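You operate a simulated robot arm through the tools that you are given. There is no shell and no other tool.

The job below is to be done with a simulated robot arm. You get a single attempt, and the scene is never put back.

JOB
Move the brown plug lead to its own clamp and tug it.
Fine: its own clamp is the one of its colour; open the wrong clamp and leave it open, draw the lead out, push it home in its own clamp, close the lever, pull till the window turns green; leave the other plug leads alone.

It is judged by the outcome, as a careful person would: the job done as asked, and still so three seconds after it is handed in. It fails if anything else is knocked over, pushed out of place, dropped, spilled or broken.

ROBOT AND FRAMES
A 7-joint arm with a two-finger parallel gripper, fixed in place. Base frame: the origin is at the foot of the arm, x ahead of it, y to its left, z up. Lengths are in m, angles in degrees, forces in N, time in s.
Its first joint turns from -166.0 to 166.0 degrees. Payload 4.4 kg.
The tool frame sits at the grasp point between the pads (the TCP): z along the fingers, y along the line on which they close. The tips reach 0.023 m beyond it. The gripper opens to 0.094 m. The fingers are 0.038 m wide and 0.01 m thick; the gripper's body (0.054 by 0.096 m) begins 0.039 m behind the TCP.
Orientation is told as [roll, pitch, yaw] about the base's x, y, z axes, in that order, counted from this pose: with the fingers straight down and closing along the base's y, the tool's x points along the base's -x, its y along +y and its z along -z.

CONTROLS
- The arm moves only by the tool move_arm. Its argument "targets" is a list of rows, each a list of 7 numbers: the turn, a rotation vector about the base's x, y, z in units of 6 degrees (1.0 is 6 degrees), then the shift along the base's x, y, z in units of 20 mm (1.0 is 20 mm), then the opening, from 0 (shut) to 1 (fully open). In form: [[ax, ay, az, tx, ty, tz, grip], ...]. A call has 1 to 20 rows; each row shifts and turns the commanded pose from where the row before left it. A call with a number of a shift or a turn outside -1 to 1 is refused whole. Each row takes 0.2 s and may step no farther than 0.05 m and 8.6 degrees from the row before; otherwise, or with a gripper value out of range, the whole call is refused. A pose out of reach is approached as far as the arm can. The call stops where the force on the tool passes 40 N (or 10 N more than at its start, if that is more) or the arm is blocked; 0.2 s more then pass. Each finger travels about 0.108 m/s and halts on what it meets, pressing with about 22 N; the grip force reading is that of the motor and also rises with nothing between the fingers. The clock runs only during rows and for 0.2 s after the last one: add rows that do not move to give the fingers time. It gives the time, the measured TCP pose, the force on the tool (base axes), the opening and the grip force at its end, in the units of the frame above (readings bear some noise), with the torque about the TCP (base axes, N m) and any sound that the robot's microphone picked up.
- Cameras (640 x 400 px; columns grow to the right, rows downward): "scene" is fixed at [0.3974, -0.4905, 1.3606]; the picture's right is [-0.32, 0.95, 0.00], its down [0.86, 0.29, -0.42] and it looks along [-0.40, -0.13, -0.91] (base axes); focal length 214 px, centre (320, 200). "wrist" rides on the gripper at [0.086, 0.016, -0.074] in the tool frame; the picture's right is [-0.18, 0.98, 0.00], its down [-0.58, -0.11, -0.81] and it looks along [-0.79, -0.15, 0.59] (tool axes); focal length 243 px, centre (320, 200). There is no depth. A picture from a camera that has moved, and an enlarged one, comes with that camera's place and axes in the base frame and with its lens. The place of the scene camera against the robot may be out by one fixed shift of up to 0.012 m in any direction.
- capture(camera): a new picture of that camera. The clock stands still meanwhile.
- enlarge(camera, box): a new picture of the part [left, top, right, bottom] of that camera's present view, enlarged. The clock stands still meanwhile.
- sign_off(): hands the job in; it is judged then, once.

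Places have to be worked out from the pictures, the camera data and where the tool is seen. Open the gripper and draw the arm clear of the work before you hand the job in, unless the task says otherwise.

The tools are called after "Emit:" by a JSON object that holds its "api" and its "payload". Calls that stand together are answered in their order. move_arm: Moves the arm, as the interface text tells. Its arguments: {"type":"object","properties":{"targets":{"type":"array"}},"required":["targets"]} The other tools are called the same way: capture (camera) takes a picture; enlarge (camera, box) takes an enlarged picture of a part of a camera's view; sign_off () hands the job in.

At the start:

```text
time_s: 0.0
tool_pos: [0.2479, -0.5102, 1.1279]
tool_rot: [0.0, 0.0, 0.0]
force: [-0.8, 0.4, 0.8]
ft_torque: [0.01, 0.0, -0.03]
finger_gap: 0.0939
finger_force: 0.1
```

scene: 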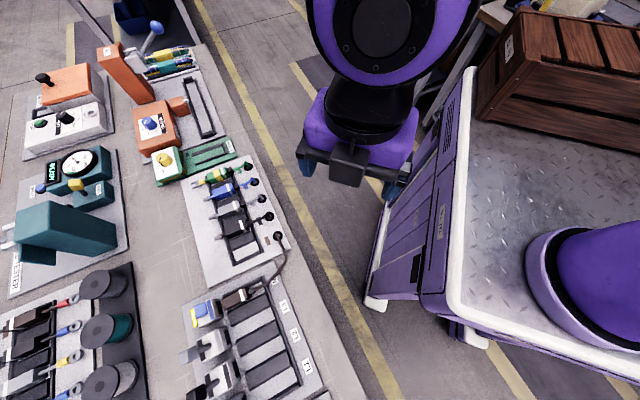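
wrist: 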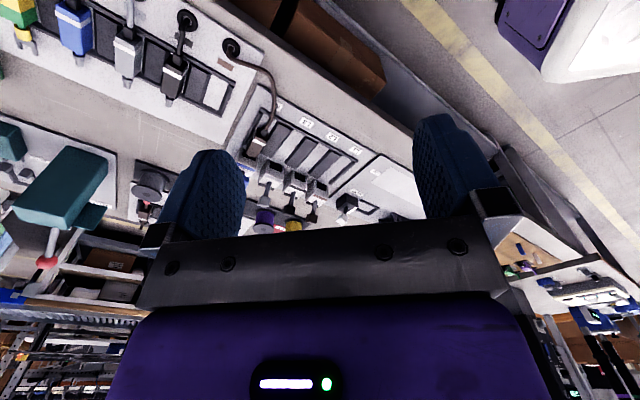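

I'll start by looking more closely at the scene in both cameras to find the clamps and the brown lead.

Emit:
{"api": "enlarge", "payload": {"camera": "scene", "box": [170, 150, 330, 250]}}

Emit:
{"api": "enlarge", "payload": {"camera": "scene", "box": [170, 260, 362, 380]}}

Emit:
{"api": "enlarge", "payload": {"camera": "wrist", "box": [200, 80, 424, 220]}}

Emit:
{"api": "enlarge", "payload": {"camera": "wrist", "box": [0, 0, 280, 175]}}

```text
4.00 times, centred on (250, 200) of scene
camera zoom: at [0.3974, -0.4905, 1.3606], right [-0.32, 0.95, 0.0], down [0.86, 0.29, -0.42], along [-0.4, -0.13, -0.91], focal length 858 px, centre (600, 200)
```

zoom: 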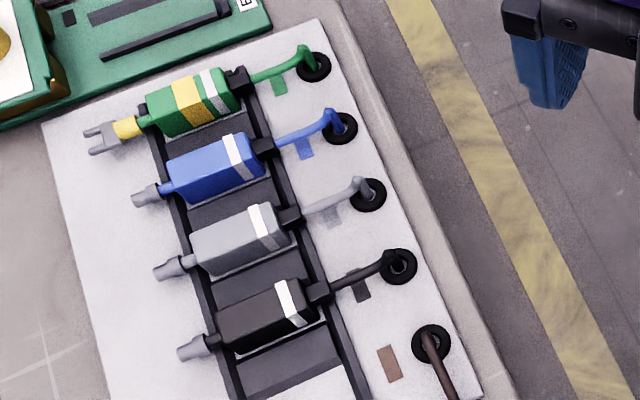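

```text
3.33 times, centred on (266, 320) of scene
camera zoom: at [0.3974, -0.4905, 1.3606], right [-0.32, 0.95, 0.0], down [0.86, 0.29, -0.42], along [-0.4, -0.13, -0.91], focal length 715 px, centre (500, -200)
```

zoom: 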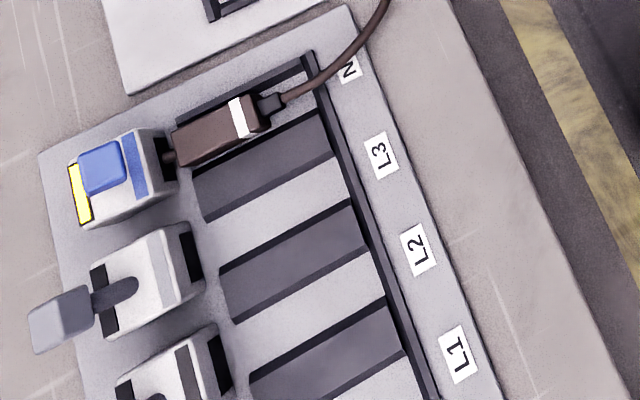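

```text
2.86 times, centred on (312, 150) of wrist
camera zoom: at [0.1625, -0.4948, 1.2037], right [0.18, 0.98, 0.0], down [0.58, -0.11, 0.81], along [0.79, -0.15, -0.59], focal length 693 px, centre (343, 343)
```

zoom: 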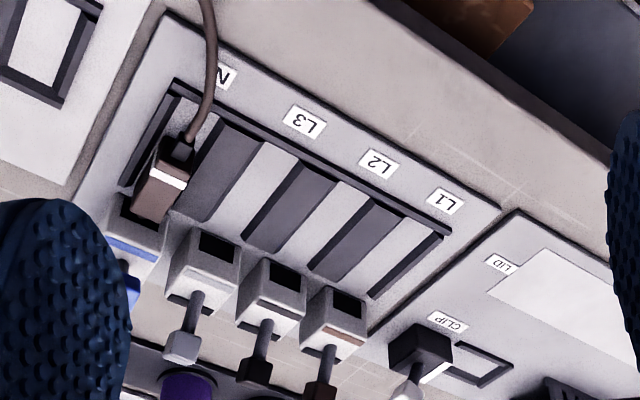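

```text
2.29 times, centred on (140, 88) of wrist
camera zoom: at [0.1625, -0.4948, 1.2037], right [0.18, 0.98, 0.0], down [0.58, -0.11, 0.81], along [0.79, -0.15, -0.59], focal length 555 px, centre (731, 457)
```

zoom: 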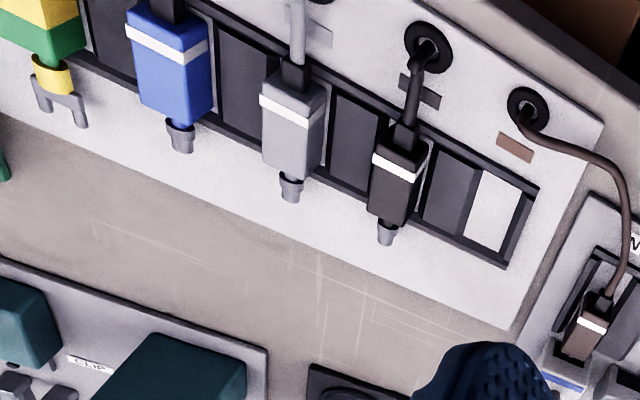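

The brown plug is in the N (blue-striped) clamp, whose lever is shut. The brown-striped clamp looks to be L1, and the bench is at about z≈0.82. I'll turn the tool to yaw -45° to line up with the row, and come closer while staying high so I can see more.

Emit:
{"api": "move_arm", "payload": {"targets": [[0, 0, -0.9375, 0.9, -0.5, -0.5, 1], [0, 0, -0.9375, 0.9, -0.5, -0.5, 1], [0, 0, -0.9375, 0.9, -0.5, -0.5, 1], [0, 0, -0.9375, 0.9, -0.5, -0.5, 1], [0, 0, -0.9375, 0.9, -0.5, -0.5, 1], [0, 0, -0.9375, 0.9, -0.5, -0.5, 1], [0, 0, -0.9375, 0.9, -0.5, -0.5, 1], [0, 0, -0.9375, 0.9, -0.5, -0.5, 1]]}}

Emit:
{"api": "capture", "payload": {"camera": "wrist"}}

Emit:
{"api": "capture", "payload": {"camera": "scene"}}

```text
time_s: 1.8
tool_pos: [0.393, -0.5907, 1.0493]
tool_rot: [0.1, -0.1, -45.1]
force: [-0.2, -0.5, 0.4]
ft_torque: [-0.05, -0.02, -0.01]
finger_gap: 0.094
finger_force: 0.1
```

```text
taken
camera wrist: at [0.3434, -0.5179, 1.1243], right [0.83, 0.56, 0.0], down [0.33, -0.49, 0.81], along [0.45, -0.67, -0.59], focal length 243 px, centre (320, 200)
```

wrist: 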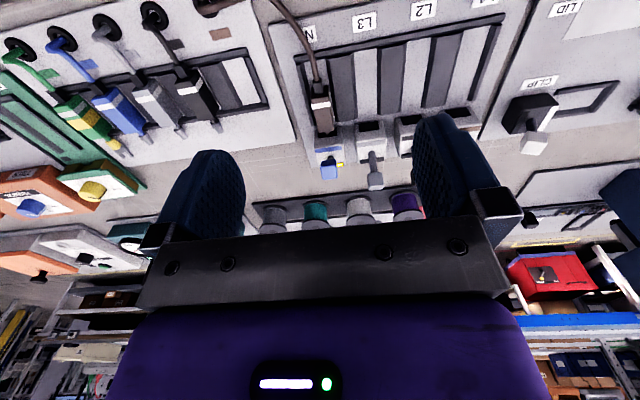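

```text
taken
```

scene: 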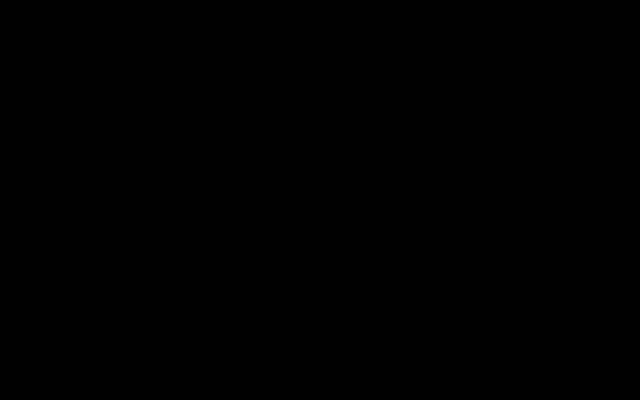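

The wrist camera now sees the clamp row; the scene camera is blocked by the arm. I'll enlarge the clamp row.

Emit:
{"api": "enlarge", "payload": {"camera": "wrist", "box": [260, 0, 420, 100]}}

Emit:
{"api": "enlarge", "payload": {"camera": "wrist", "box": [270, 80, 430, 200]}}

Emit:
{"api": "enlarge", "payload": {"camera": "wrist", "box": [400, 0, 560, 120]}}

```text
4.00 times, centred on (340, 50) of wrist
camera zoom: at [0.3434, -0.5179, 1.1243], right [0.83, 0.56, 0.0], down [0.33, -0.49, 0.81], along [0.45, -0.67, -0.59], focal length 970 px, centre (240, 800)
```

zoom: 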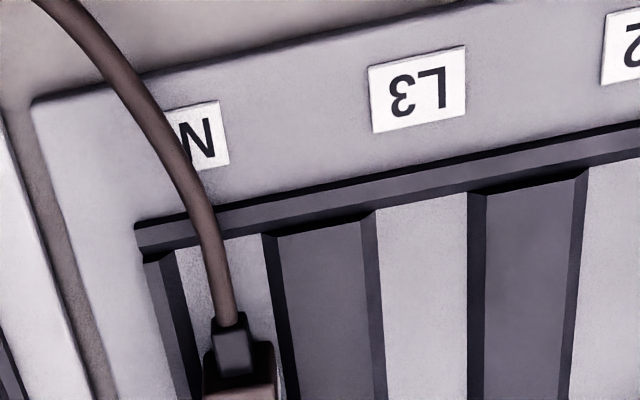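

```text
3.33 times, centred on (350, 140) of wrist
camera zoom: at [0.3434, -0.5179, 1.1243], right [0.83, 0.56, 0.0], down [0.33, -0.49, 0.81], along [0.45, -0.67, -0.59], focal length 809 px, centre (220, 400)
```

zoom: 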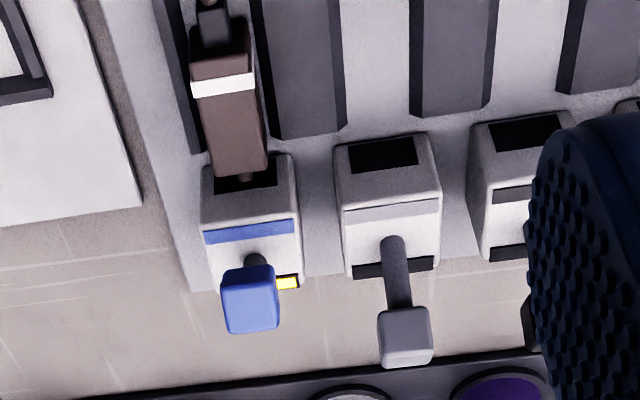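

```text
3.33 times, centred on (480, 60) of wrist
camera zoom: at [0.3434, -0.5179, 1.1243], right [0.83, 0.56, 0.0], down [0.33, -0.49, 0.81], along [0.45, -0.67, -0.59], focal length 809 px, centre (-213, 667)
```

zoom: 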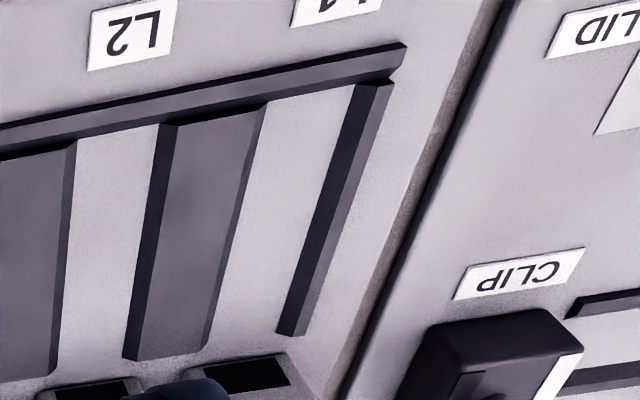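

The plug is in the N channel. N's lever knob seems tilted toward the robot (shut) and the others tilted away (open). I'll go lower, centred on N, for a better view.

Emit:
{"api": "move_arm", "payload": {"targets": [[0, 0, 0, -0.125, -0.195, -1, 1], [0, 0, 0, -0.125, -0.195, -1, 1], [0, 0, 0, -0.125, -0.195, -1, 1], [0, 0, 0, -0.125, -0.195, -1, 1]]}}

Emit:
{"api": "capture", "payload": {"camera": "wrist"}}

Emit:
{"api": "enlarge", "payload": {"camera": "wrist", "box": [240, 0, 432, 120]}}

Emit:
{"api": "enlarge", "payload": {"camera": "wrist", "box": [240, 100, 432, 220]}}

```text
time_s: 2.8
tool_pos: [0.3833, -0.6063, 0.9682]
tool_rot: [0.0, 0.0, -45.0]
force: [0.0, 0.7, 0.1]
ft_torque: [-0.02, 0.01, 0.03]
finger_gap: 0.0939
finger_force: 0.0
```

```text
taken
camera wrist: at [0.3338, -0.5334, 1.0441], right [0.82, 0.57, 0.0], down [0.33, -0.49, 0.81], along [0.46, -0.67, -0.59], focal length 243 px, centre (320, 200)
```

wrist: 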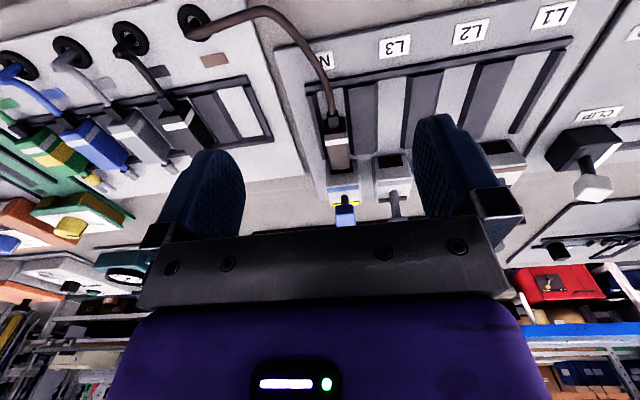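

```text
3.33 times, centred on (336, 60) of wrist
camera zoom: at [0.3338, -0.5334, 1.0441], right [0.82, 0.57, 0.0], down [0.33, -0.49, 0.81], along [0.46, -0.67, -0.59], focal length 809 px, centre (267, 667)
```

zoom: 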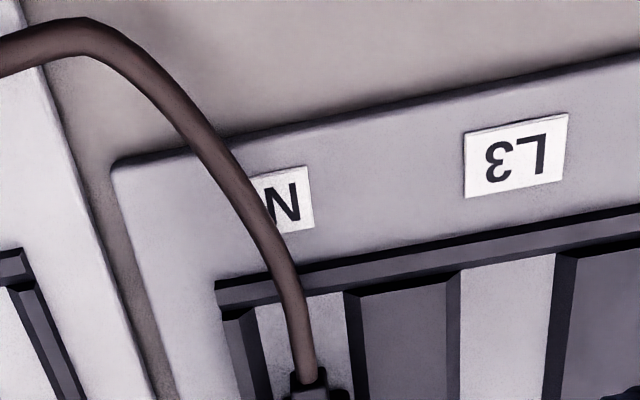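

```text
3.33 times, centred on (336, 160) of wrist
camera zoom: at [0.3338, -0.5334, 1.0441], right [0.82, 0.57, 0.0], down [0.33, -0.49, 0.81], along [0.46, -0.67, -0.59], focal length 809 px, centre (267, 333)
```

zoom: 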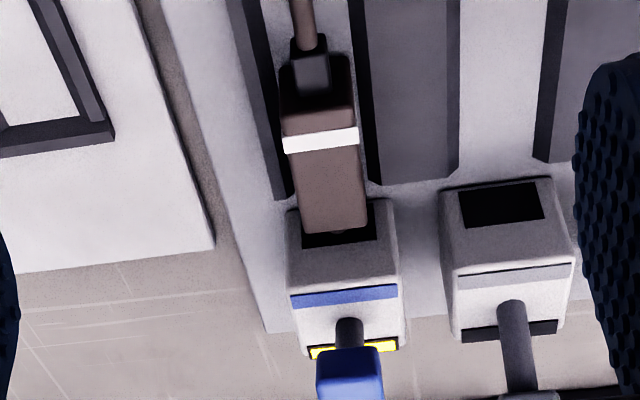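

From the two views, the N lever pivots at about v≈0.87, z≈0.853 (v is the distance along (0.707,-0.707)). Its knob leans toward the robot at v≈0.84, z≈0.89, while the open levers stand upright. I'll close the fingers and lower them on the robot side of the N knob to push it open.

Emit:
{"api": "move_arm", "payload": {"targets": [[0, 0, 0, 0.618, -0.588, 0, 0], [0, 0, 0, 0.618, -0.588, 0, 0], [0, 0, 0, 0.618, -0.588, 0, 0], [0, 0, 0, 0.618, -0.588, 0, 0], [0, 0, 0, 0.618, -0.588, 0, 0], [0, 0, 0, 0, 0, -0.5, 0], [0, 0, 0, 0, 0, -0.5, 0]]}}

Emit:
{"api": "capture", "payload": {"camera": "wrist"}}

Emit:
{"api": "capture", "payload": {"camera": "scene"}}

```text
time_s: 4.4
tool_pos: [0.4434, -0.6661, 0.9479]
tool_rot: [0.0, 0.0, -45.1]
force: [0.4, -0.1, 0.0]
ft_torque: [-0.02, -0.03, 0.01]
finger_gap: 0.0
finger_force: 22.1
```

```text
taken
camera wrist: at [0.3942, -0.594, 1.0244], right [0.82, 0.57, 0.0], down [0.33, -0.49, 0.81], along [0.46, -0.66, -0.59], focal length 243 px, centre (320, 200)
```

wrist: 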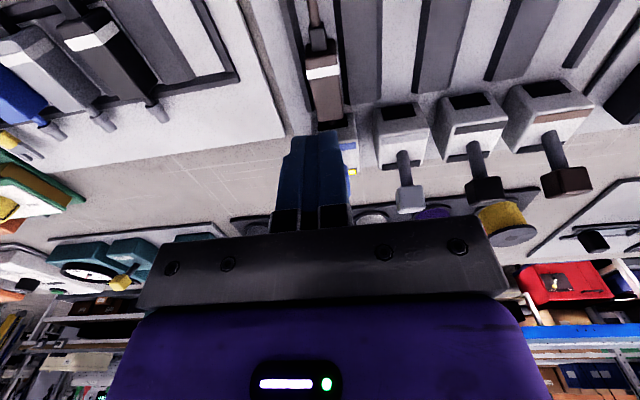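

```text
taken
```

scene: 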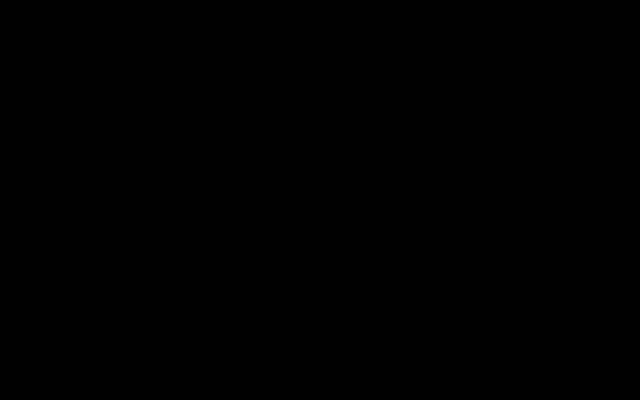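

The levers of L3 (grey), L2 (black) and L1 (brown) are all open, with the knobs back. I'll enlarge L1 and the area around N from here.

Emit:
{"api": "enlarge", "payload": {"camera": "wrist", "box": [440, 70, 632, 190]}}

Emit:
{"api": "enlarge", "payload": {"camera": "wrist", "box": [260, 100, 452, 220]}}

```text
3.33 times, centred on (536, 130) of wrist
camera zoom: at [0.3942, -0.594, 1.0244], right [0.82, 0.57, 0.0], down [0.33, -0.49, 0.81], along [0.46, -0.66, -0.59], focal length 809 px, centre (-400, 433)
```

zoom: 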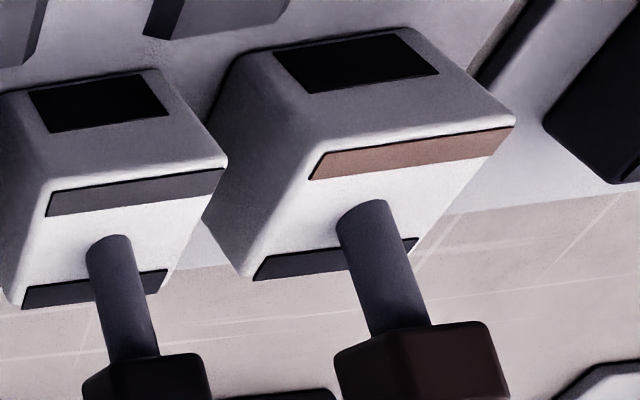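

```text
3.33 times, centred on (356, 160) of wrist
camera zoom: at [0.3942, -0.594, 1.0244], right [0.82, 0.57, 0.0], down [0.33, -0.49, 0.81], along [0.46, -0.66, -0.59], focal length 809 px, centre (200, 333)
```

zoom: 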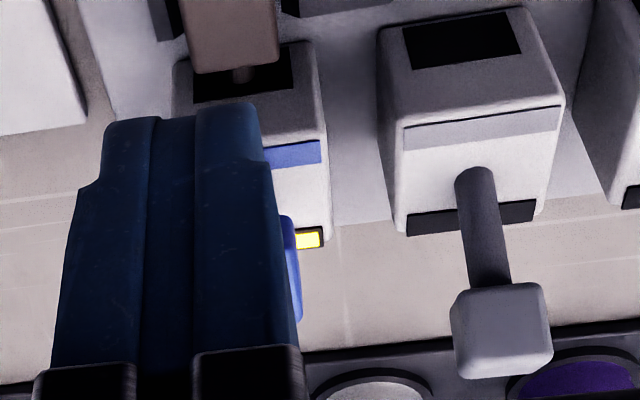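

The fingers are lined up with the N knob. I'll lower to TCP z≈0.905, then push along +v in small steps and watch the force.

Emit:
{"api": "move_arm", "payload": {"targets": [[0, 0, 0, 0.07, 0.07, -0.7, 0], [0, 0, 0, 0, 0, -0.7, 0], [0, 0, 0, 0, 0, -0.75, 0], [0, 0, 0, 0.2, -0.2, 0, 0], [0, 0, 0, 0.2, -0.2, 0, 0], [0, 0, 0, 0.2, -0.2, 0, 0], [0, 0, 0, 0.2, -0.2, 0, 0], [0, 0, 0, 0.2, -0.2, 0, 0]]}}

Emit:
{"api": "capture", "payload": {"camera": "wrist"}}

```text
time_s: 6.2
tool_pos: [0.4667, -0.6836, 0.9046]
tool_rot: [-0.1, 0.0, -45.0]
force: [-0.3, 0.4, -0.8]
ft_torque: [-0.03, -0.01, -0.02]
finger_gap: 0.0
finger_force: 21.8
```

```text
taken
camera wrist: at [0.4169, -0.6108, 0.9801], right [0.82, 0.57, 0.0], down [0.33, -0.49, 0.81], along [0.46, -0.66, -0.59], focal length 243 px, centre (320, 200)
```

wrist: 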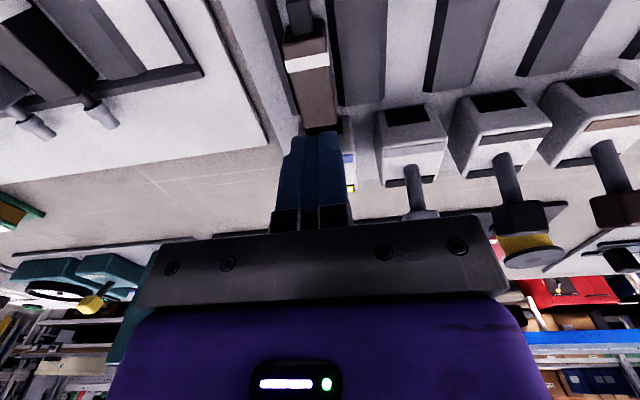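

No contact yet at v=0.813, so I'll keep pushing gently.

Emit:
{"api": "move_arm", "payload": {"targets": [[0, 0, 0, 0.12, -0.15, 0, 0], [0, 0, 0, 0.15, -0.15, 0, 0], [0, 0, 0, 0.15, -0.15, 0, 0], [0, 0, 0, 0.15, -0.15, 0, 0], [0, 0, 0, 0.15, -0.15, 0, 0]]}}

Emit:
{"api": "enlarge", "payload": {"camera": "wrist", "box": [240, 60, 464, 220]}}

```text
time_s: 7.4
tool_pos: [0.4805, -0.6992, 0.9094]
tool_rot: [-0.2, -0.3, -44.9]
force: [-3.9, 10.8, 39.1]
ft_torque: [-0.56, -0.55, 0.08]
finger_gap: 0.0
finger_force: 21.6
```

```text
2.50 times, centred on (352, 140) of wrist
camera zoom: at [0.4316, -0.6263, 0.9837], right [0.82, 0.57, 0.0], down [0.33, -0.48, 0.81], along [0.46, -0.67, -0.59], focal length 606 px, centre (240, 350)
```

zoom: 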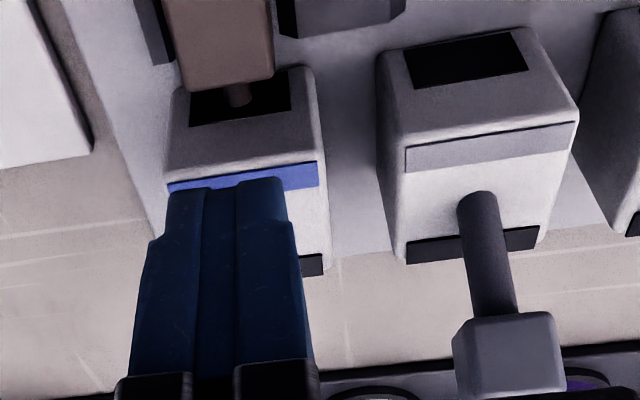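

The force rose to 39 N, mostly vertical, and N's window has gone dark, so the lever has moved some way. I'll rise and take a look.

Emit:
{"api": "move_arm", "payload": {"targets": [[0, 0, 0, 0, 0, 0.5, 0], [0, 0, 0, 0, 0, 1, 0], [0, 0, 0, 0, 0, 1, 0], [0, 0, 0, -0.7, 0.7, 0, 0], [0, 0, 0, -0.7, 0.7, 0, 0], [0, 0, 0, -0.7, 0.7, 0, 0]]}}

Emit:
{"api": "capture", "payload": {"camera": "wrist"}}

Emit:
{"api": "enlarge", "payload": {"camera": "wrist", "box": [240, 60, 464, 220]}}

```text
time_s: 8.8
tool_pos: [0.4396, -0.6557, 0.9559]
tool_rot: [0.0, -0.1, -45.0]
force: [0.0, 0.2, 0.4]
ft_torque: [0.04, 0.02, 0.03]
finger_gap: 0.0
finger_force: 21.5
```

```text
taken
camera wrist: at [0.3904, -0.5835, 1.0317], right [0.82, 0.57, 0.0], down [0.33, -0.49, 0.81], along [0.46, -0.67, -0.59], focal length 243 px, centre (320, 200)
```

wrist: 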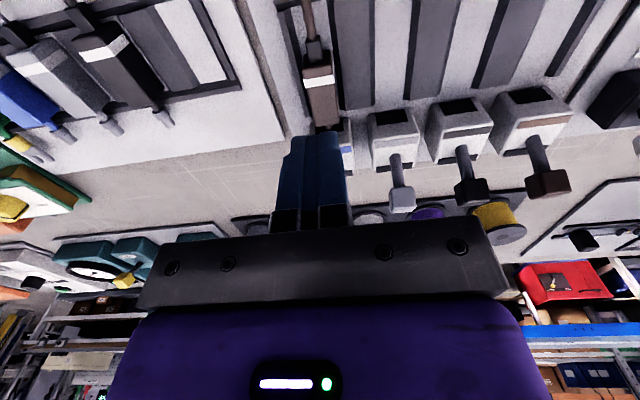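

```text
2.50 times, centred on (352, 140) of wrist
camera zoom: at [0.3904, -0.5835, 1.0317], right [0.82, 0.57, 0.0], down [0.33, -0.49, 0.81], along [0.46, -0.67, -0.59], focal length 606 px, centre (240, 350)
```

zoom: 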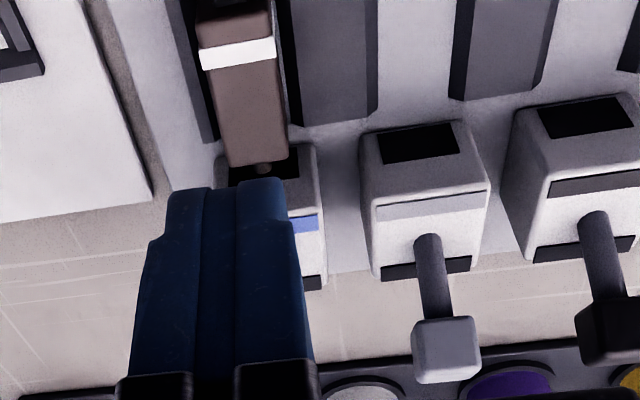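

The fingers hide the N lever, so I'll open them (tips at 0.933, above the knobs) and look between them.

Emit:
{"api": "move_arm", "payload": {"targets": [[0, 0, 0, 0, 0, 0.5, 1], [0, 0, 0, -0.35, 0.35, 0.5, 1], [0, 0, 0, -0.35, 0.35, 0, 1]]}}

Emit:
{"api": "capture", "payload": {"camera": "wrist"}}

Emit:
{"api": "enlarge", "payload": {"camera": "wrist", "box": [240, 80, 432, 220]}}

```text
time_s: 9.6
tool_pos: [0.4252, -0.6429, 0.9751]
tool_rot: [0.0, -0.1, -44.9]
force: [0.1, -0.3, 0.0]
ft_torque: [0.0, 0.01, 0.01]
finger_gap: 0.094
finger_force: 0.0
```

```text
taken
camera wrist: at [0.3753, -0.5697, 1.0511], right [0.82, 0.57, 0.0], down [0.33, -0.49, 0.81], along [0.46, -0.67, -0.59], focal length 243 px, centre (320, 200)
```

wrist: 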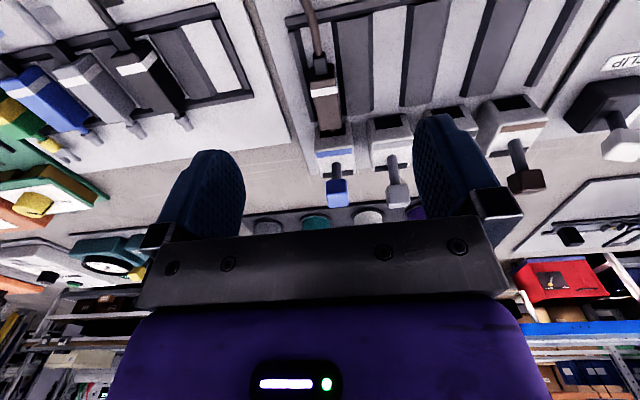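

```text
2.86 times, centred on (336, 150) of wrist
camera zoom: at [0.3753, -0.5697, 1.0511], right [0.82, 0.57, 0.0], down [0.33, -0.49, 0.81], along [0.46, -0.67, -0.59], focal length 693 px, centre (274, 343)
```

zoom: 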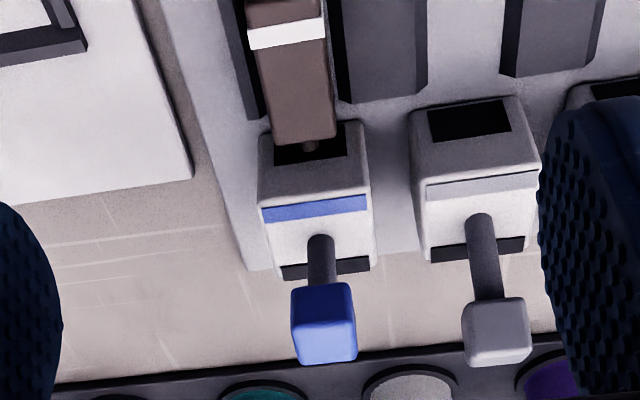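

The N lever has moved partway, from about -25° to about -6°, and its window is dark. L3 rests at about +19°, so N has to go further. I'll close the fingers, come down again on the robot side of the knob and push horizontally.

Emit:
{"api": "move_arm", "payload": {"targets": [[0, 0, 0, 0.472, -0.5, 0, 0], [0, 0, 0, 0.472, -0.5, 0, 0], [0, 0, 0, 0.472, -0.5, -0.2, 0], [0, 0, 0, 0.472, -0.5, -0.4, 0], [0, 0, 0, 0, 0, -0.75, 0], [0, 0, 0, 0, 0, -0.75, 0], [0, 0, 0, 0, 0, -0.75, 0], [0, 0, 0, 0, 0, -0.75, 0]]}}

Emit:
{"api": "enlarge", "payload": {"camera": "wrist", "box": [240, 80, 432, 220]}}

```text
time_s: 11.4
tool_pos: [0.4623, -0.6835, 0.9022]
tool_rot: [0.0, 0.0, -44.9]
force: [-0.2, 0.2, 0.0]
ft_torque: [0.0, 0.0, 0.0]
finger_gap: 0.0003
finger_force: 22.2
```

```text
2.86 times, centred on (336, 150) of wrist
camera zoom: at [0.4124, -0.6118, 0.9782], right [0.82, 0.57, 0.0], down [0.33, -0.49, 0.81], along [0.46, -0.67, -0.59], focal length 693 px, centre (274, 343)
```

zoom: 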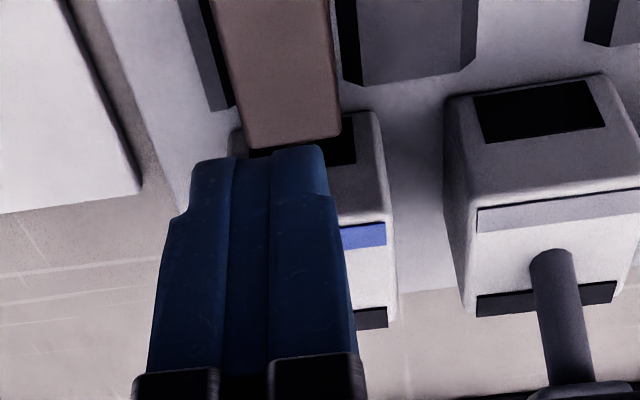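

In position at v=0.810, z=0.902. Now I'll push +v in 3–4 mm steps.

Emit:
{"api": "move_arm", "payload": {"targets": [[0, 0, 0, 0.14, -0.14, 0, 0], [0, 0, 0, 0.14, -0.14, 0, 0], [0, 0, 0, 0.14, -0.14, 0, 0], [0, 0, 0, 0.14, -0.14, 0, 0], [0, 0, 0, 0.14, -0.14, 0, 0], [0, 0, 0, 0.14, -0.14, 0, 0], [0, 0, 0, 0.12, -0.12, 0, 0], [0, 0, 0, 0.12, -0.12, 0, 0], [0, 0, 0, 0.12, -0.12, 0, 0], [0, 0, 0, 0.12, -0.12, 0, 0]]}}

Emit:
{"api": "capture", "payload": {"camera": "wrist"}}

```text
time_s: 13.6
tool_pos: [0.4887, -0.71, 0.9034]
tool_rot: [0.0, 0.0, -45.0]
force: [-0.3, -1.0, 0.8]
ft_torque: [0.0, 0.0, 0.0]
finger_gap: 0.0
finger_force: 21.7
```

```text
taken
camera wrist: at [0.4388, -0.6377, 0.9794], right [0.82, 0.57, 0.0], down [0.33, -0.49, 0.81], along [0.46, -0.66, -0.59], focal length 243 px, centre (320, 200)
```

wrist: 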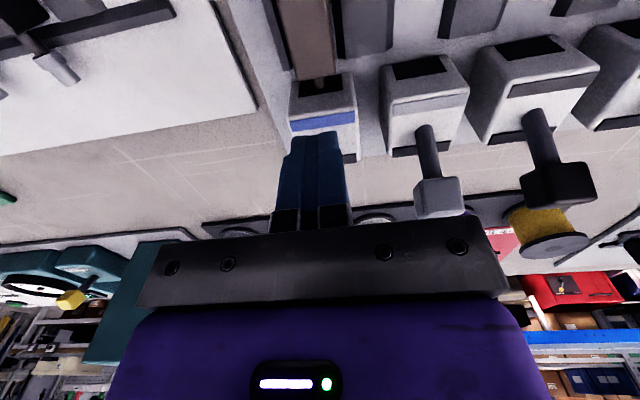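

At v=0.848 there is almost no force, so the lever may already have swung over. I'll push on gently toward the stop.

Emit:
{"api": "move_arm", "payload": {"targets": [[0, 0, 0, 0.12, -0.12, 0, 0], [0, 0, 0, 0.12, -0.12, 0, 0], [0, 0, 0, 0.1, -0.1, 0, 0], [0, 0, 0, 0.1, -0.1, 0, 0]]}}

```text
time_s: 14.6
tool_pos: [0.4935, -0.7163, 0.8999]
tool_rot: [0.2, 0.7, -45.0]
force: [-10.7, 14.5, 7.0]
ft_torque: [0.11, 0.12, 0.05]
finger_gap: 0.0
finger_force: 21.7
stopped in row 4: the force on the tool passed its limit at 45 N (the readings are from after the stop); the commanded pose is now the measured one
```

It hit a firm stop at v≈0.8555, which matches where the open L3 knob sits. I'll back off, rise, and look at N.

Emit:
{"api": "move_arm", "payload": {"targets": [[0, 0, 0, -0.4, 0.4, 0, 0], [0, 0, 0, -0.7, 0.7, 0.2, 0], [0, 0, 0, -0.5, 0.5, 1, 0], [0, 0, 0, -0.5, 0.5, 1, 0], [0, 0, 0, -0.5, 0.5, 1, 0.6], [0, 0, 0, -0.5, 0.5, 0.6, 1], [0, 0, 0, 0, 0, 0, 1]]}}

Emit:
{"api": "capture", "payload": {"camera": "wrist"}}

Emit:
{"api": "enlarge", "payload": {"camera": "wrist", "box": [240, 80, 432, 220]}}

```text
time_s: 16.2
tool_pos: [0.4313, -0.6559, 0.9766]
tool_rot: [0.1, 0.5, -45.0]
force: [0.2, 0.0, 0.8]
ft_torque: [0.0, -0.02, -0.04]
finger_gap: 0.0942
finger_force: 0.0
```

```text
taken
camera wrist: at [0.3821, -0.5838, 1.0535], right [0.83, 0.56, 0.0], down [0.34, -0.49, 0.8], along [0.45, -0.66, -0.6], focal length 243 px, centre (320, 200)
```

wrist: 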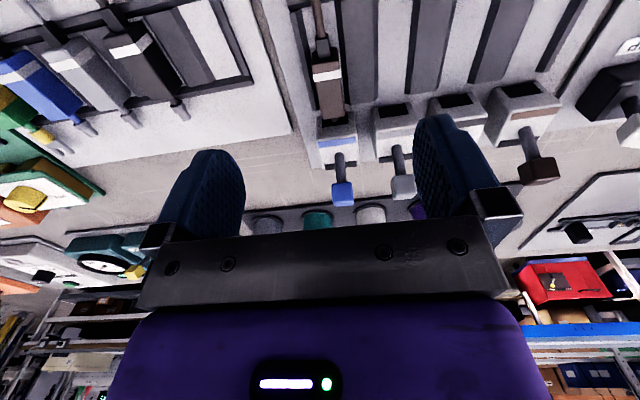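

```text
2.86 times, centred on (336, 150) of wrist
camera zoom: at [0.3821, -0.5838, 1.0535], right [0.83, 0.56, 0.0], down [0.34, -0.49, 0.8], along [0.45, -0.66, -0.6], focal length 693 px, centre (274, 343)
```

zoom: 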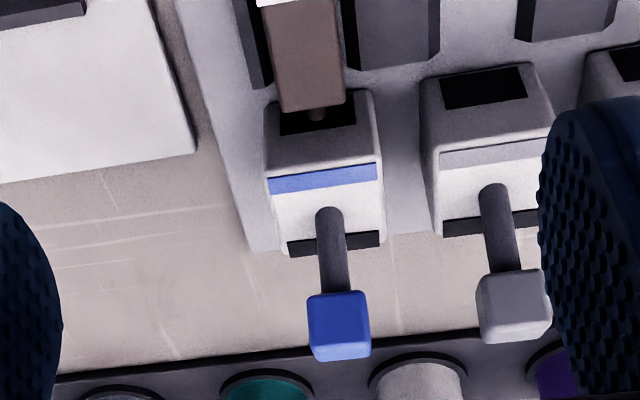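

N is open now, standing at the same angle as L3. Next I'll put the half-open gripper over the brown plug (u≈-0.1555, v≈0.793) and stop just above it to check alignment, also taking out the small tilt.

Emit:
{"api": "move_arm", "payload": {"targets": [[-0.059, -0.059, 0, 0.4, -0.3, 0, 0.6], [0, 0, 0, 0.57, -0.44, -0.5, 0.55], [0, 0, 0, 0, 0, -0.8, 0.55], [0, 0, 0, 0, 0, -0.8, 0.55], [0, 0, 0, 0, 0, -0.8, 0.55], [0, 0, 0, 0, 0, -0.8, 0.55], [0, 0, 0, 0, 0, -0.8, 0.55]]}}

Emit:
{"api": "capture", "payload": {"camera": "wrist"}}

Emit:
{"api": "enlarge", "payload": {"camera": "wrist", "box": [220, 0, 420, 150]}}

```text
time_s: 17.8
tool_pos: [0.4501, -0.6712, 0.8893]
tool_rot: [0.1, -0.1, -44.9]
force: [-0.4, 0.2, 0.2]
ft_torque: [-0.02, 0.01, 0.01]
finger_gap: 0.0515
finger_force: 0.0
```

```text
taken
camera wrist: at [0.4007, -0.5979, 0.9645], right [0.83, 0.56, 0.0], down [0.33, -0.49, 0.81], along [0.46, -0.67, -0.59], focal length 243 px, centre (320, 200)
```

wrist: 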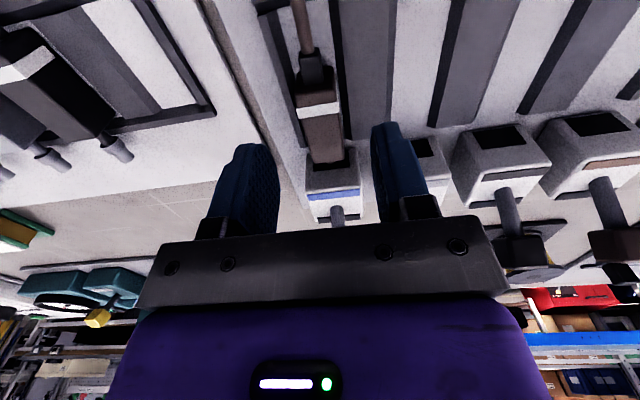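

```text
2.67 times, centred on (320, 75) of wrist
camera zoom: at [0.4007, -0.5979, 0.9645], right [0.83, 0.56, 0.0], down [0.33, -0.49, 0.81], along [0.46, -0.67, -0.59], focal length 647 px, centre (320, 533)
```

zoom: 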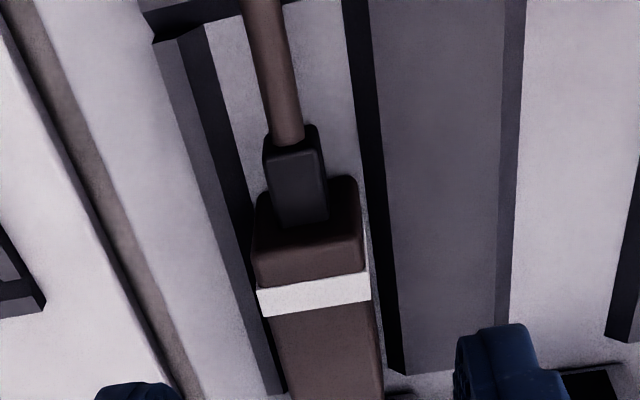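

The plug is centred at u≈-0.156 and spans v≈0.775–0.831 and z≈0.817–0.838. The TCP is at u=-0.156, v=0.793, so I'll lower to z≈0.845 and check for contact before closing.

Emit:
{"api": "move_arm", "payload": {"targets": [[0, 0, 0, 0, 0, -0.8, 0.55], [0, 0, 0, 0, 0, -0.7, 0.55], [0, 0, 0, 0, 0, -0.4, 0.55], [0, 0, 0, 0, 0, -0.3, 0.55]]}}

Emit:
{"api": "enlarge", "payload": {"camera": "wrist", "box": [200, 40, 440, 220]}}

```text
time_s: 18.8
tool_pos: [0.4517, -0.6695, 0.8439]
tool_rot: [0.1, -0.2, -44.9]
force: [0.7, 0.6, -1.2]
ft_torque: [-0.01, -0.02, -0.01]
finger_gap: 0.0518
finger_force: 0.0
```

```text
2.22 times, centred on (320, 130) of wrist
camera zoom: at [0.4011, -0.5975, 0.9196], right [0.82, 0.57, 0.0], down [0.33, -0.49, 0.81], along [0.46, -0.66, -0.59], focal length 539 px, centre (320, 356)
```

zoom: 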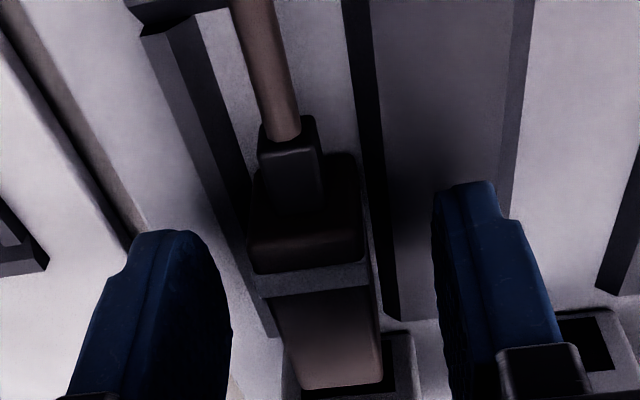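

There's no contact, and the plug is well between the fingers. Closing now.

Emit:
{"api": "move_arm", "payload": {"targets": [[0, 0, 0, 0, 0, 0, 0.3], [0, 0, 0, 0, 0, 0, 0.1], [0, 0, 0, 0, 0, 0, 0], [0, 0, 0, 0, 0, 0, 0]]}}

Emit:
{"api": "enlarge", "payload": {"camera": "wrist", "box": [200, 40, 440, 220]}}

```text
time_s: 19.8
tool_pos: [0.4502, -0.6704, 0.8445]
tool_rot: [0.2, -0.1, -45.0]
force: [0.3, -0.8, 1.5]
ft_torque: [-0.06, -0.02, -0.02]
finger_gap: 0.0234
finger_force: 22.2
```

```text
2.22 times, centred on (320, 130) of wrist
camera zoom: at [0.4011, -0.5975, 0.9197], right [0.82, 0.57, 0.0], down [0.33, -0.49, 0.81], along [0.46, -0.66, -0.59], focal length 539 px, centre (320, 356)
```

zoom: 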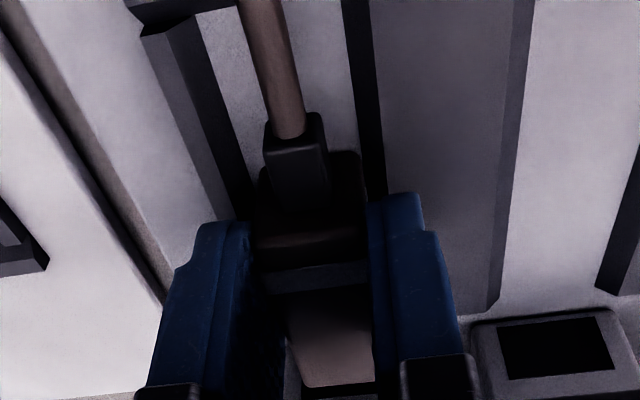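

The plug is gripped (gap 23.4 mm). I'll draw it straight out along -v in small steps.

Emit:
{"api": "move_arm", "payload": {"targets": [[0, 0, 0, -0.14, 0.14, 0, 0], [0, 0, 0, -0.14, 0.14, 0, 0], [0, 0, 0, -0.14, 0.14, 0, 0], [0, 0, 0, -0.14, 0.14, 0, 0]]}}

Emit:
{"api": "enlarge", "payload": {"camera": "wrist", "box": [200, 40, 440, 220]}}

```text
time_s: 20.8
tool_pos: [0.4397, -0.659, 0.8428]
tool_rot: [0.1, -0.1, -45.0]
force: [-0.9, -5.9, 9.1]
ft_torque: [-0.25, 0.0, -0.05]
finger_gap: 0.0231
finger_force: 22.2
```

```text
2.22 times, centred on (320, 130) of wrist
camera zoom: at [0.3909, -0.5866, 0.9195], right [0.83, 0.56, 0.0], down [0.33, -0.49, 0.81], along [0.46, -0.67, -0.59], focal length 539 px, centre (320, 356)
```

zoom: 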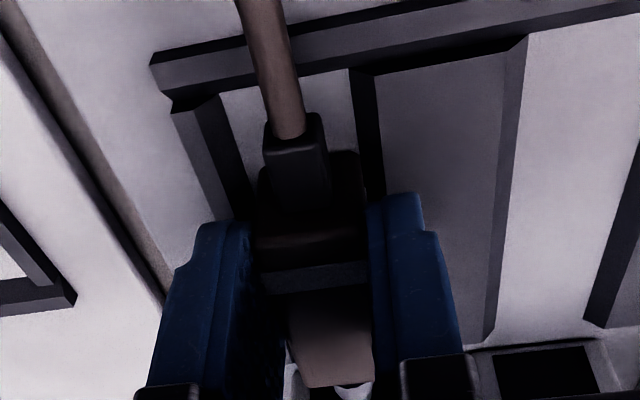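

It came 15 mm with only small forces. Continuing the withdrawal.

Emit:
{"api": "move_arm", "payload": {"targets": [[0, 0, 0, -0.14, 0.14, 0.02, 0], [0, 0, 0, -0.14, 0.14, 0, 0], [0, 0, 0, -0.14, 0.14, 0, 0], [0, 0, 0, -0.14, 0.14, 0, 0]]}}

Emit:
{"api": "enlarge", "payload": {"camera": "wrist", "box": [200, 40, 440, 220]}}

```text
time_s: 21.8
tool_pos: [0.4283, -0.6465, 0.8437]
tool_rot: [0.0, -0.1, -44.9]
force: [-1.4, -5.8, 2.5]
ft_torque: [-0.14, -0.01, -0.06]
finger_gap: 0.0232
finger_force: 21.8
```

```text
2.22 times, centred on (320, 130) of wrist
camera zoom: at [0.3784, -0.5742, 0.9196], right [0.82, 0.57, 0.0], down [0.33, -0.49, 0.81], along [0.46, -0.66, -0.59], focal length 539 px, centre (320, 356)
```

zoom: 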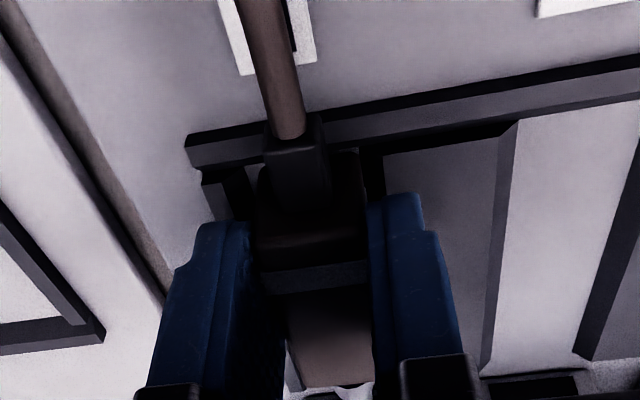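

It's been drawn 32 mm. I'll lift a little to confirm the pin is clear.

Emit:
{"api": "move_arm", "payload": {"targets": [[0, 0, 0, -0.05, 0.05, 0.15, 0], [0, 0, 0, -0.05, 0.05, 0.15, 0], [0, 0, 0, -0.05, 0.05, 0.2, 0]]}}

Emit:
{"api": "capture", "payload": {"camera": "wrist"}}

```text
time_s: 22.6
tool_pos: [0.4255, -0.643, 0.8523]
tool_rot: [0.0, 0.0, -45.0]
force: [1.1, 0.5, -0.9]
ft_torque: [0.0, -0.01, -0.01]
finger_gap: 0.0245
finger_force: 0.1
```

```text
taken
camera wrist: at [0.3753, -0.5714, 0.9291], right [0.82, 0.57, 0.0], down [0.33, -0.49, 0.81], along [0.46, -0.66, -0.59], focal length 243 px, centre (320, 200)
```

wrist: 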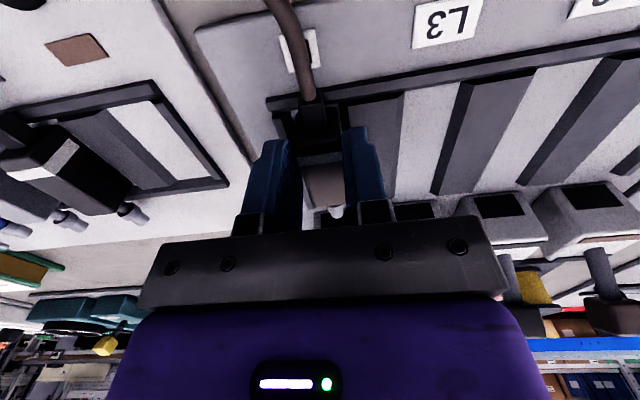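

The gripper now reads a 24.5 mm gap with no grip force, so the plug may have slipped. I'll look before moving.

Emit:
{"api": "enlarge", "payload": {"camera": "wrist", "box": [220, 60, 420, 220]}}

Emit:
{"api": "capture", "payload": {"camera": "scene"}}

```text
2.50 times, centred on (320, 140) of wrist
camera zoom: at [0.3753, -0.5714, 0.9291], right [0.82, 0.57, 0.0], down [0.33, -0.49, 0.81], along [0.46, -0.66, -0.59], focal length 606 px, centre (320, 350)
```

zoom: 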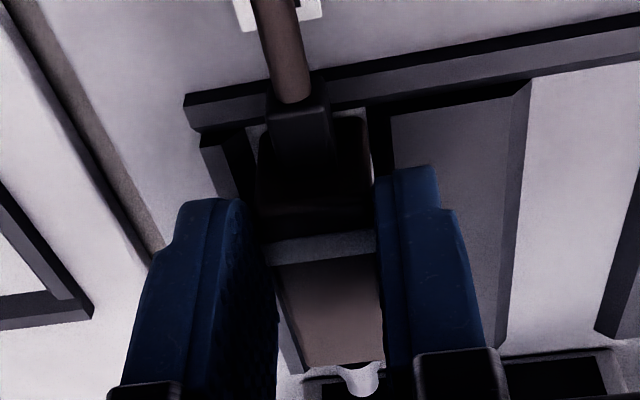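

```text
taken
```

scene: 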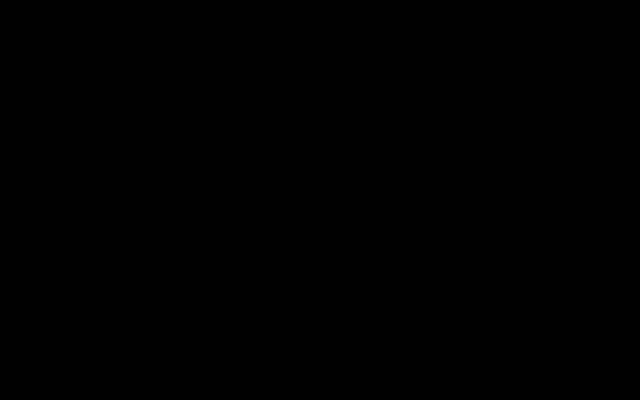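

I'll hold still for a moment and read the grip again.

Emit:
{"api": "move_arm", "payload": {"targets": [[0, 0, 0, 0, 0, 0, 0], [0, 0, 0, 0, 0, 0, 0]]}}

Emit:
{"api": "enlarge", "payload": {"camera": "wrist", "box": [220, 60, 420, 220]}}

```text
time_s: 23.2
tool_pos: [0.4257, -0.6433, 0.8539]
tool_rot: [0.1, -0.1, -44.9]
force: [-1.2, 0.2, -0.4]
ft_torque: [0.0, 0.01, -0.02]
finger_gap: 0.0234
finger_force: 22.3
```

```text
2.50 times, centred on (320, 140) of wrist
camera zoom: at [0.3752, -0.5715, 0.9291], right [0.82, 0.57, 0.0], down [0.33, -0.49, 0.81], along [0.46, -0.66, -0.59], focal length 606 px, centre (320, 350)
```

zoom: 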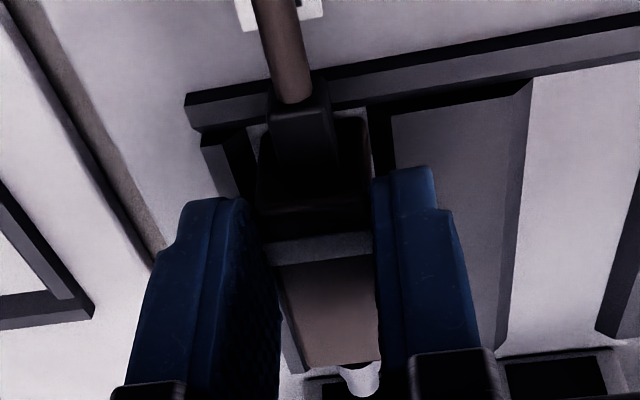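

It's gripped again (22 N, 23.4 mm gap). The plug looks level but sits about 4 mm lower in the fingers, with the pin clear of the clamp face. I'll lift slowly and check that it follows.

Emit:
{"api": "move_arm", "payload": {"targets": [[0, 0, 0, 0, 0, 0.25, 0], [0, 0, 0, 0, 0, 0.25, 0], [0, 0, 0, 0, 0, 0.25, 0], [0, 0, 0, 0, 0, 0.25, 0]]}}

Emit:
{"api": "enlarge", "payload": {"camera": "wrist", "box": [220, 60, 420, 220]}}

```text
time_s: 24.2
tool_pos: [0.4254, -0.6451, 0.8735]
tool_rot: [0.1, -0.1, -45.0]
force: [0.4, -0.2, -0.6]
ft_torque: [-0.02, 0.01, 0.0]
finger_gap: 0.0229
finger_force: 21.4
```

```text
2.50 times, centred on (320, 140) of wrist
camera zoom: at [0.3759, -0.5719, 0.9489], right [0.83, 0.56, 0.0], down [0.33, -0.49, 0.81], along [0.46, -0.66, -0.59], focal length 606 px, centre (320, 350)
```

zoom: 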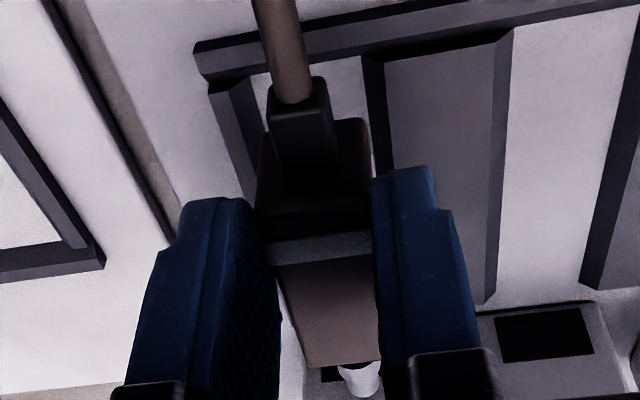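

The plug follows, with the pin tip visible and free. I'll lift another 12 mm and carry it along the row (+u) toward L1, watching the cable tension.

Emit:
{"api": "move_arm", "payload": {"targets": [[0, 0, 0, 0, 0, 0.3, 0], [0, 0, 0, 0, 0, 0.3, 0], [0, 0, 0, 0.4, 0.4, 0, 0], [0, 0, 0, 0.5, 0.5, 0, 0], [0, 0, 0, 0.5, 0.5, 0, 0], [0, 0, 0, 0.5, 0.5, 0, 0], [0, 0, 0, 0.5, 0.5, 0, 0], [0, 0, 0, 0.5, 0.5, 0, 0]]}}

Emit:
{"api": "capture", "payload": {"camera": "wrist"}}

```text
time_s: 26.0
tool_pos: [0.4823, -0.5862, 0.8841]
tool_rot: [0.1, 0.0, -45.0]
force: [0.6, -0.5, -0.3]
ft_torque: [0.01, 0.01, 0.01]
finger_gap: 0.0232
finger_force: 21.4
```

```text
taken
camera wrist: at [0.4328, -0.5139, 0.9594], right [0.83, 0.56, 0.0], down [0.33, -0.49, 0.81], along [0.46, -0.66, -0.59], focal length 243 px, centre (320, 200)
```

wrist: 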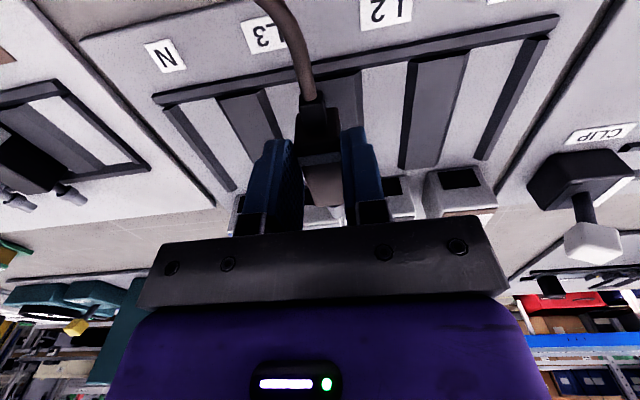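

The cable is slack and the forces are near zero. I'll carry on to u≈0.03, the L1 channel.

Emit:
{"api": "move_arm", "payload": {"targets": [[0, 0, 0, 0.46, 0.46, 0, 0], [0, 0, 0, 0.46, 0.46, 0, 0], [0, 0, 0, 0.46, 0.46, 0, 0], [0, 0, 0, 0.46, 0.46, 0, 0], [0, 0, 0, 0.46, 0.46, 0, 0], [0, 0, 0, 0.46, 0.46, 0, 0], [0, 0, 0, 0.46, 0.46, 0, 0], [0, 0, 0, 0.46, 0.46, 0, 0]]}}

Emit:
{"api": "capture", "payload": {"camera": "wrist"}}

Emit:
{"api": "enlarge", "payload": {"camera": "wrist", "box": [220, 60, 420, 220]}}

Emit:
{"api": "enlarge", "payload": {"camera": "wrist", "box": [160, 0, 480, 200]}}

Emit:
{"api": "capture", "payload": {"camera": "scene"}}

```text
time_s: 27.8
tool_pos: [0.559, -0.5132, 0.884]
tool_rot: [0.2, 0.1, -44.9]
force: [0.6, -1.1, -1.4]
ft_torque: [0.02, 0.04, 0.0]
finger_gap: 0.0235
finger_force: 22.3
```

```text
taken
camera wrist: at [0.5078, -0.4408, 0.9606], right [0.83, 0.56, 0.0], down [0.33, -0.49, 0.81], along [0.46, -0.66, -0.59], focal length 243 px, centre (320, 200)
```

wrist: 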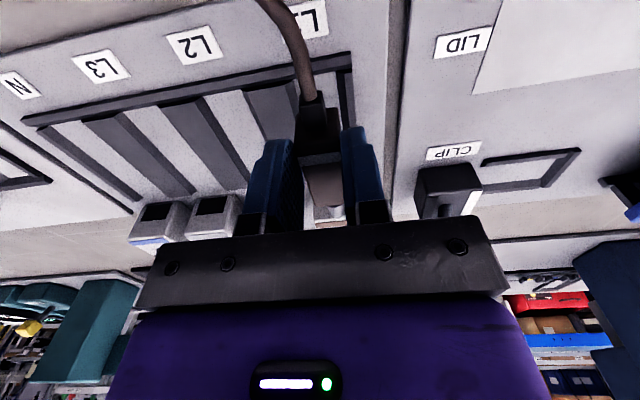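

```text
2.50 times, centred on (320, 140) of wrist
camera zoom: at [0.5078, -0.4408, 0.9606], right [0.83, 0.56, 0.0], down [0.33, -0.49, 0.81], along [0.46, -0.66, -0.59], focal length 606 px, centre (320, 350)
```

zoom: 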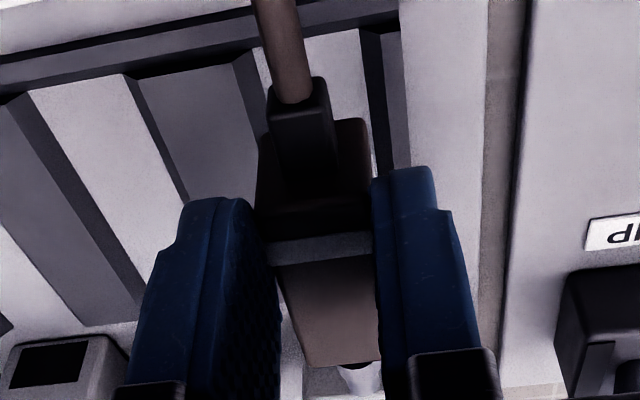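

```text
2.00 times, centred on (320, 100) of wrist
camera zoom: at [0.5078, -0.4408, 0.9606], right [0.83, 0.56, 0.0], down [0.33, -0.49, 0.81], along [0.46, -0.66, -0.59], focal length 485 px, centre (320, 400)
```

zoom: 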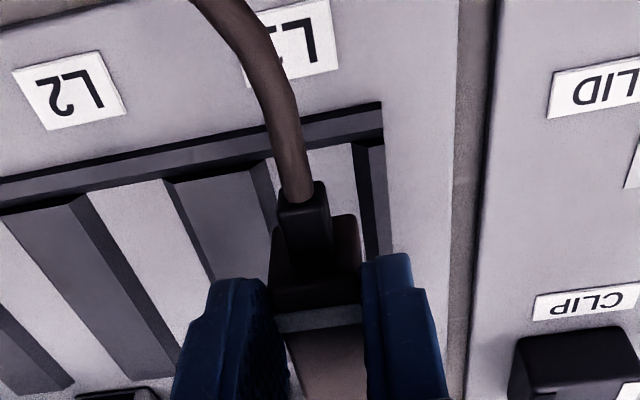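

```text
taken
```

scene: 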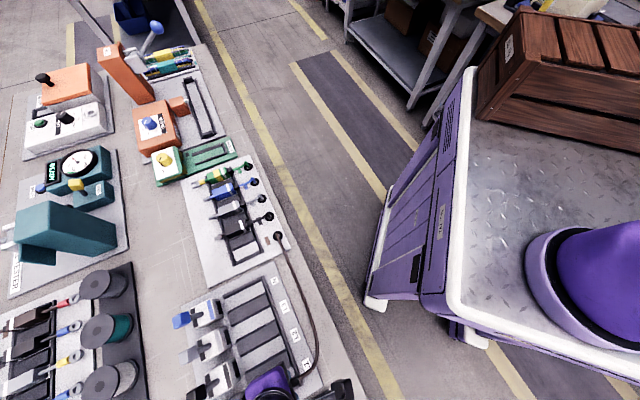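

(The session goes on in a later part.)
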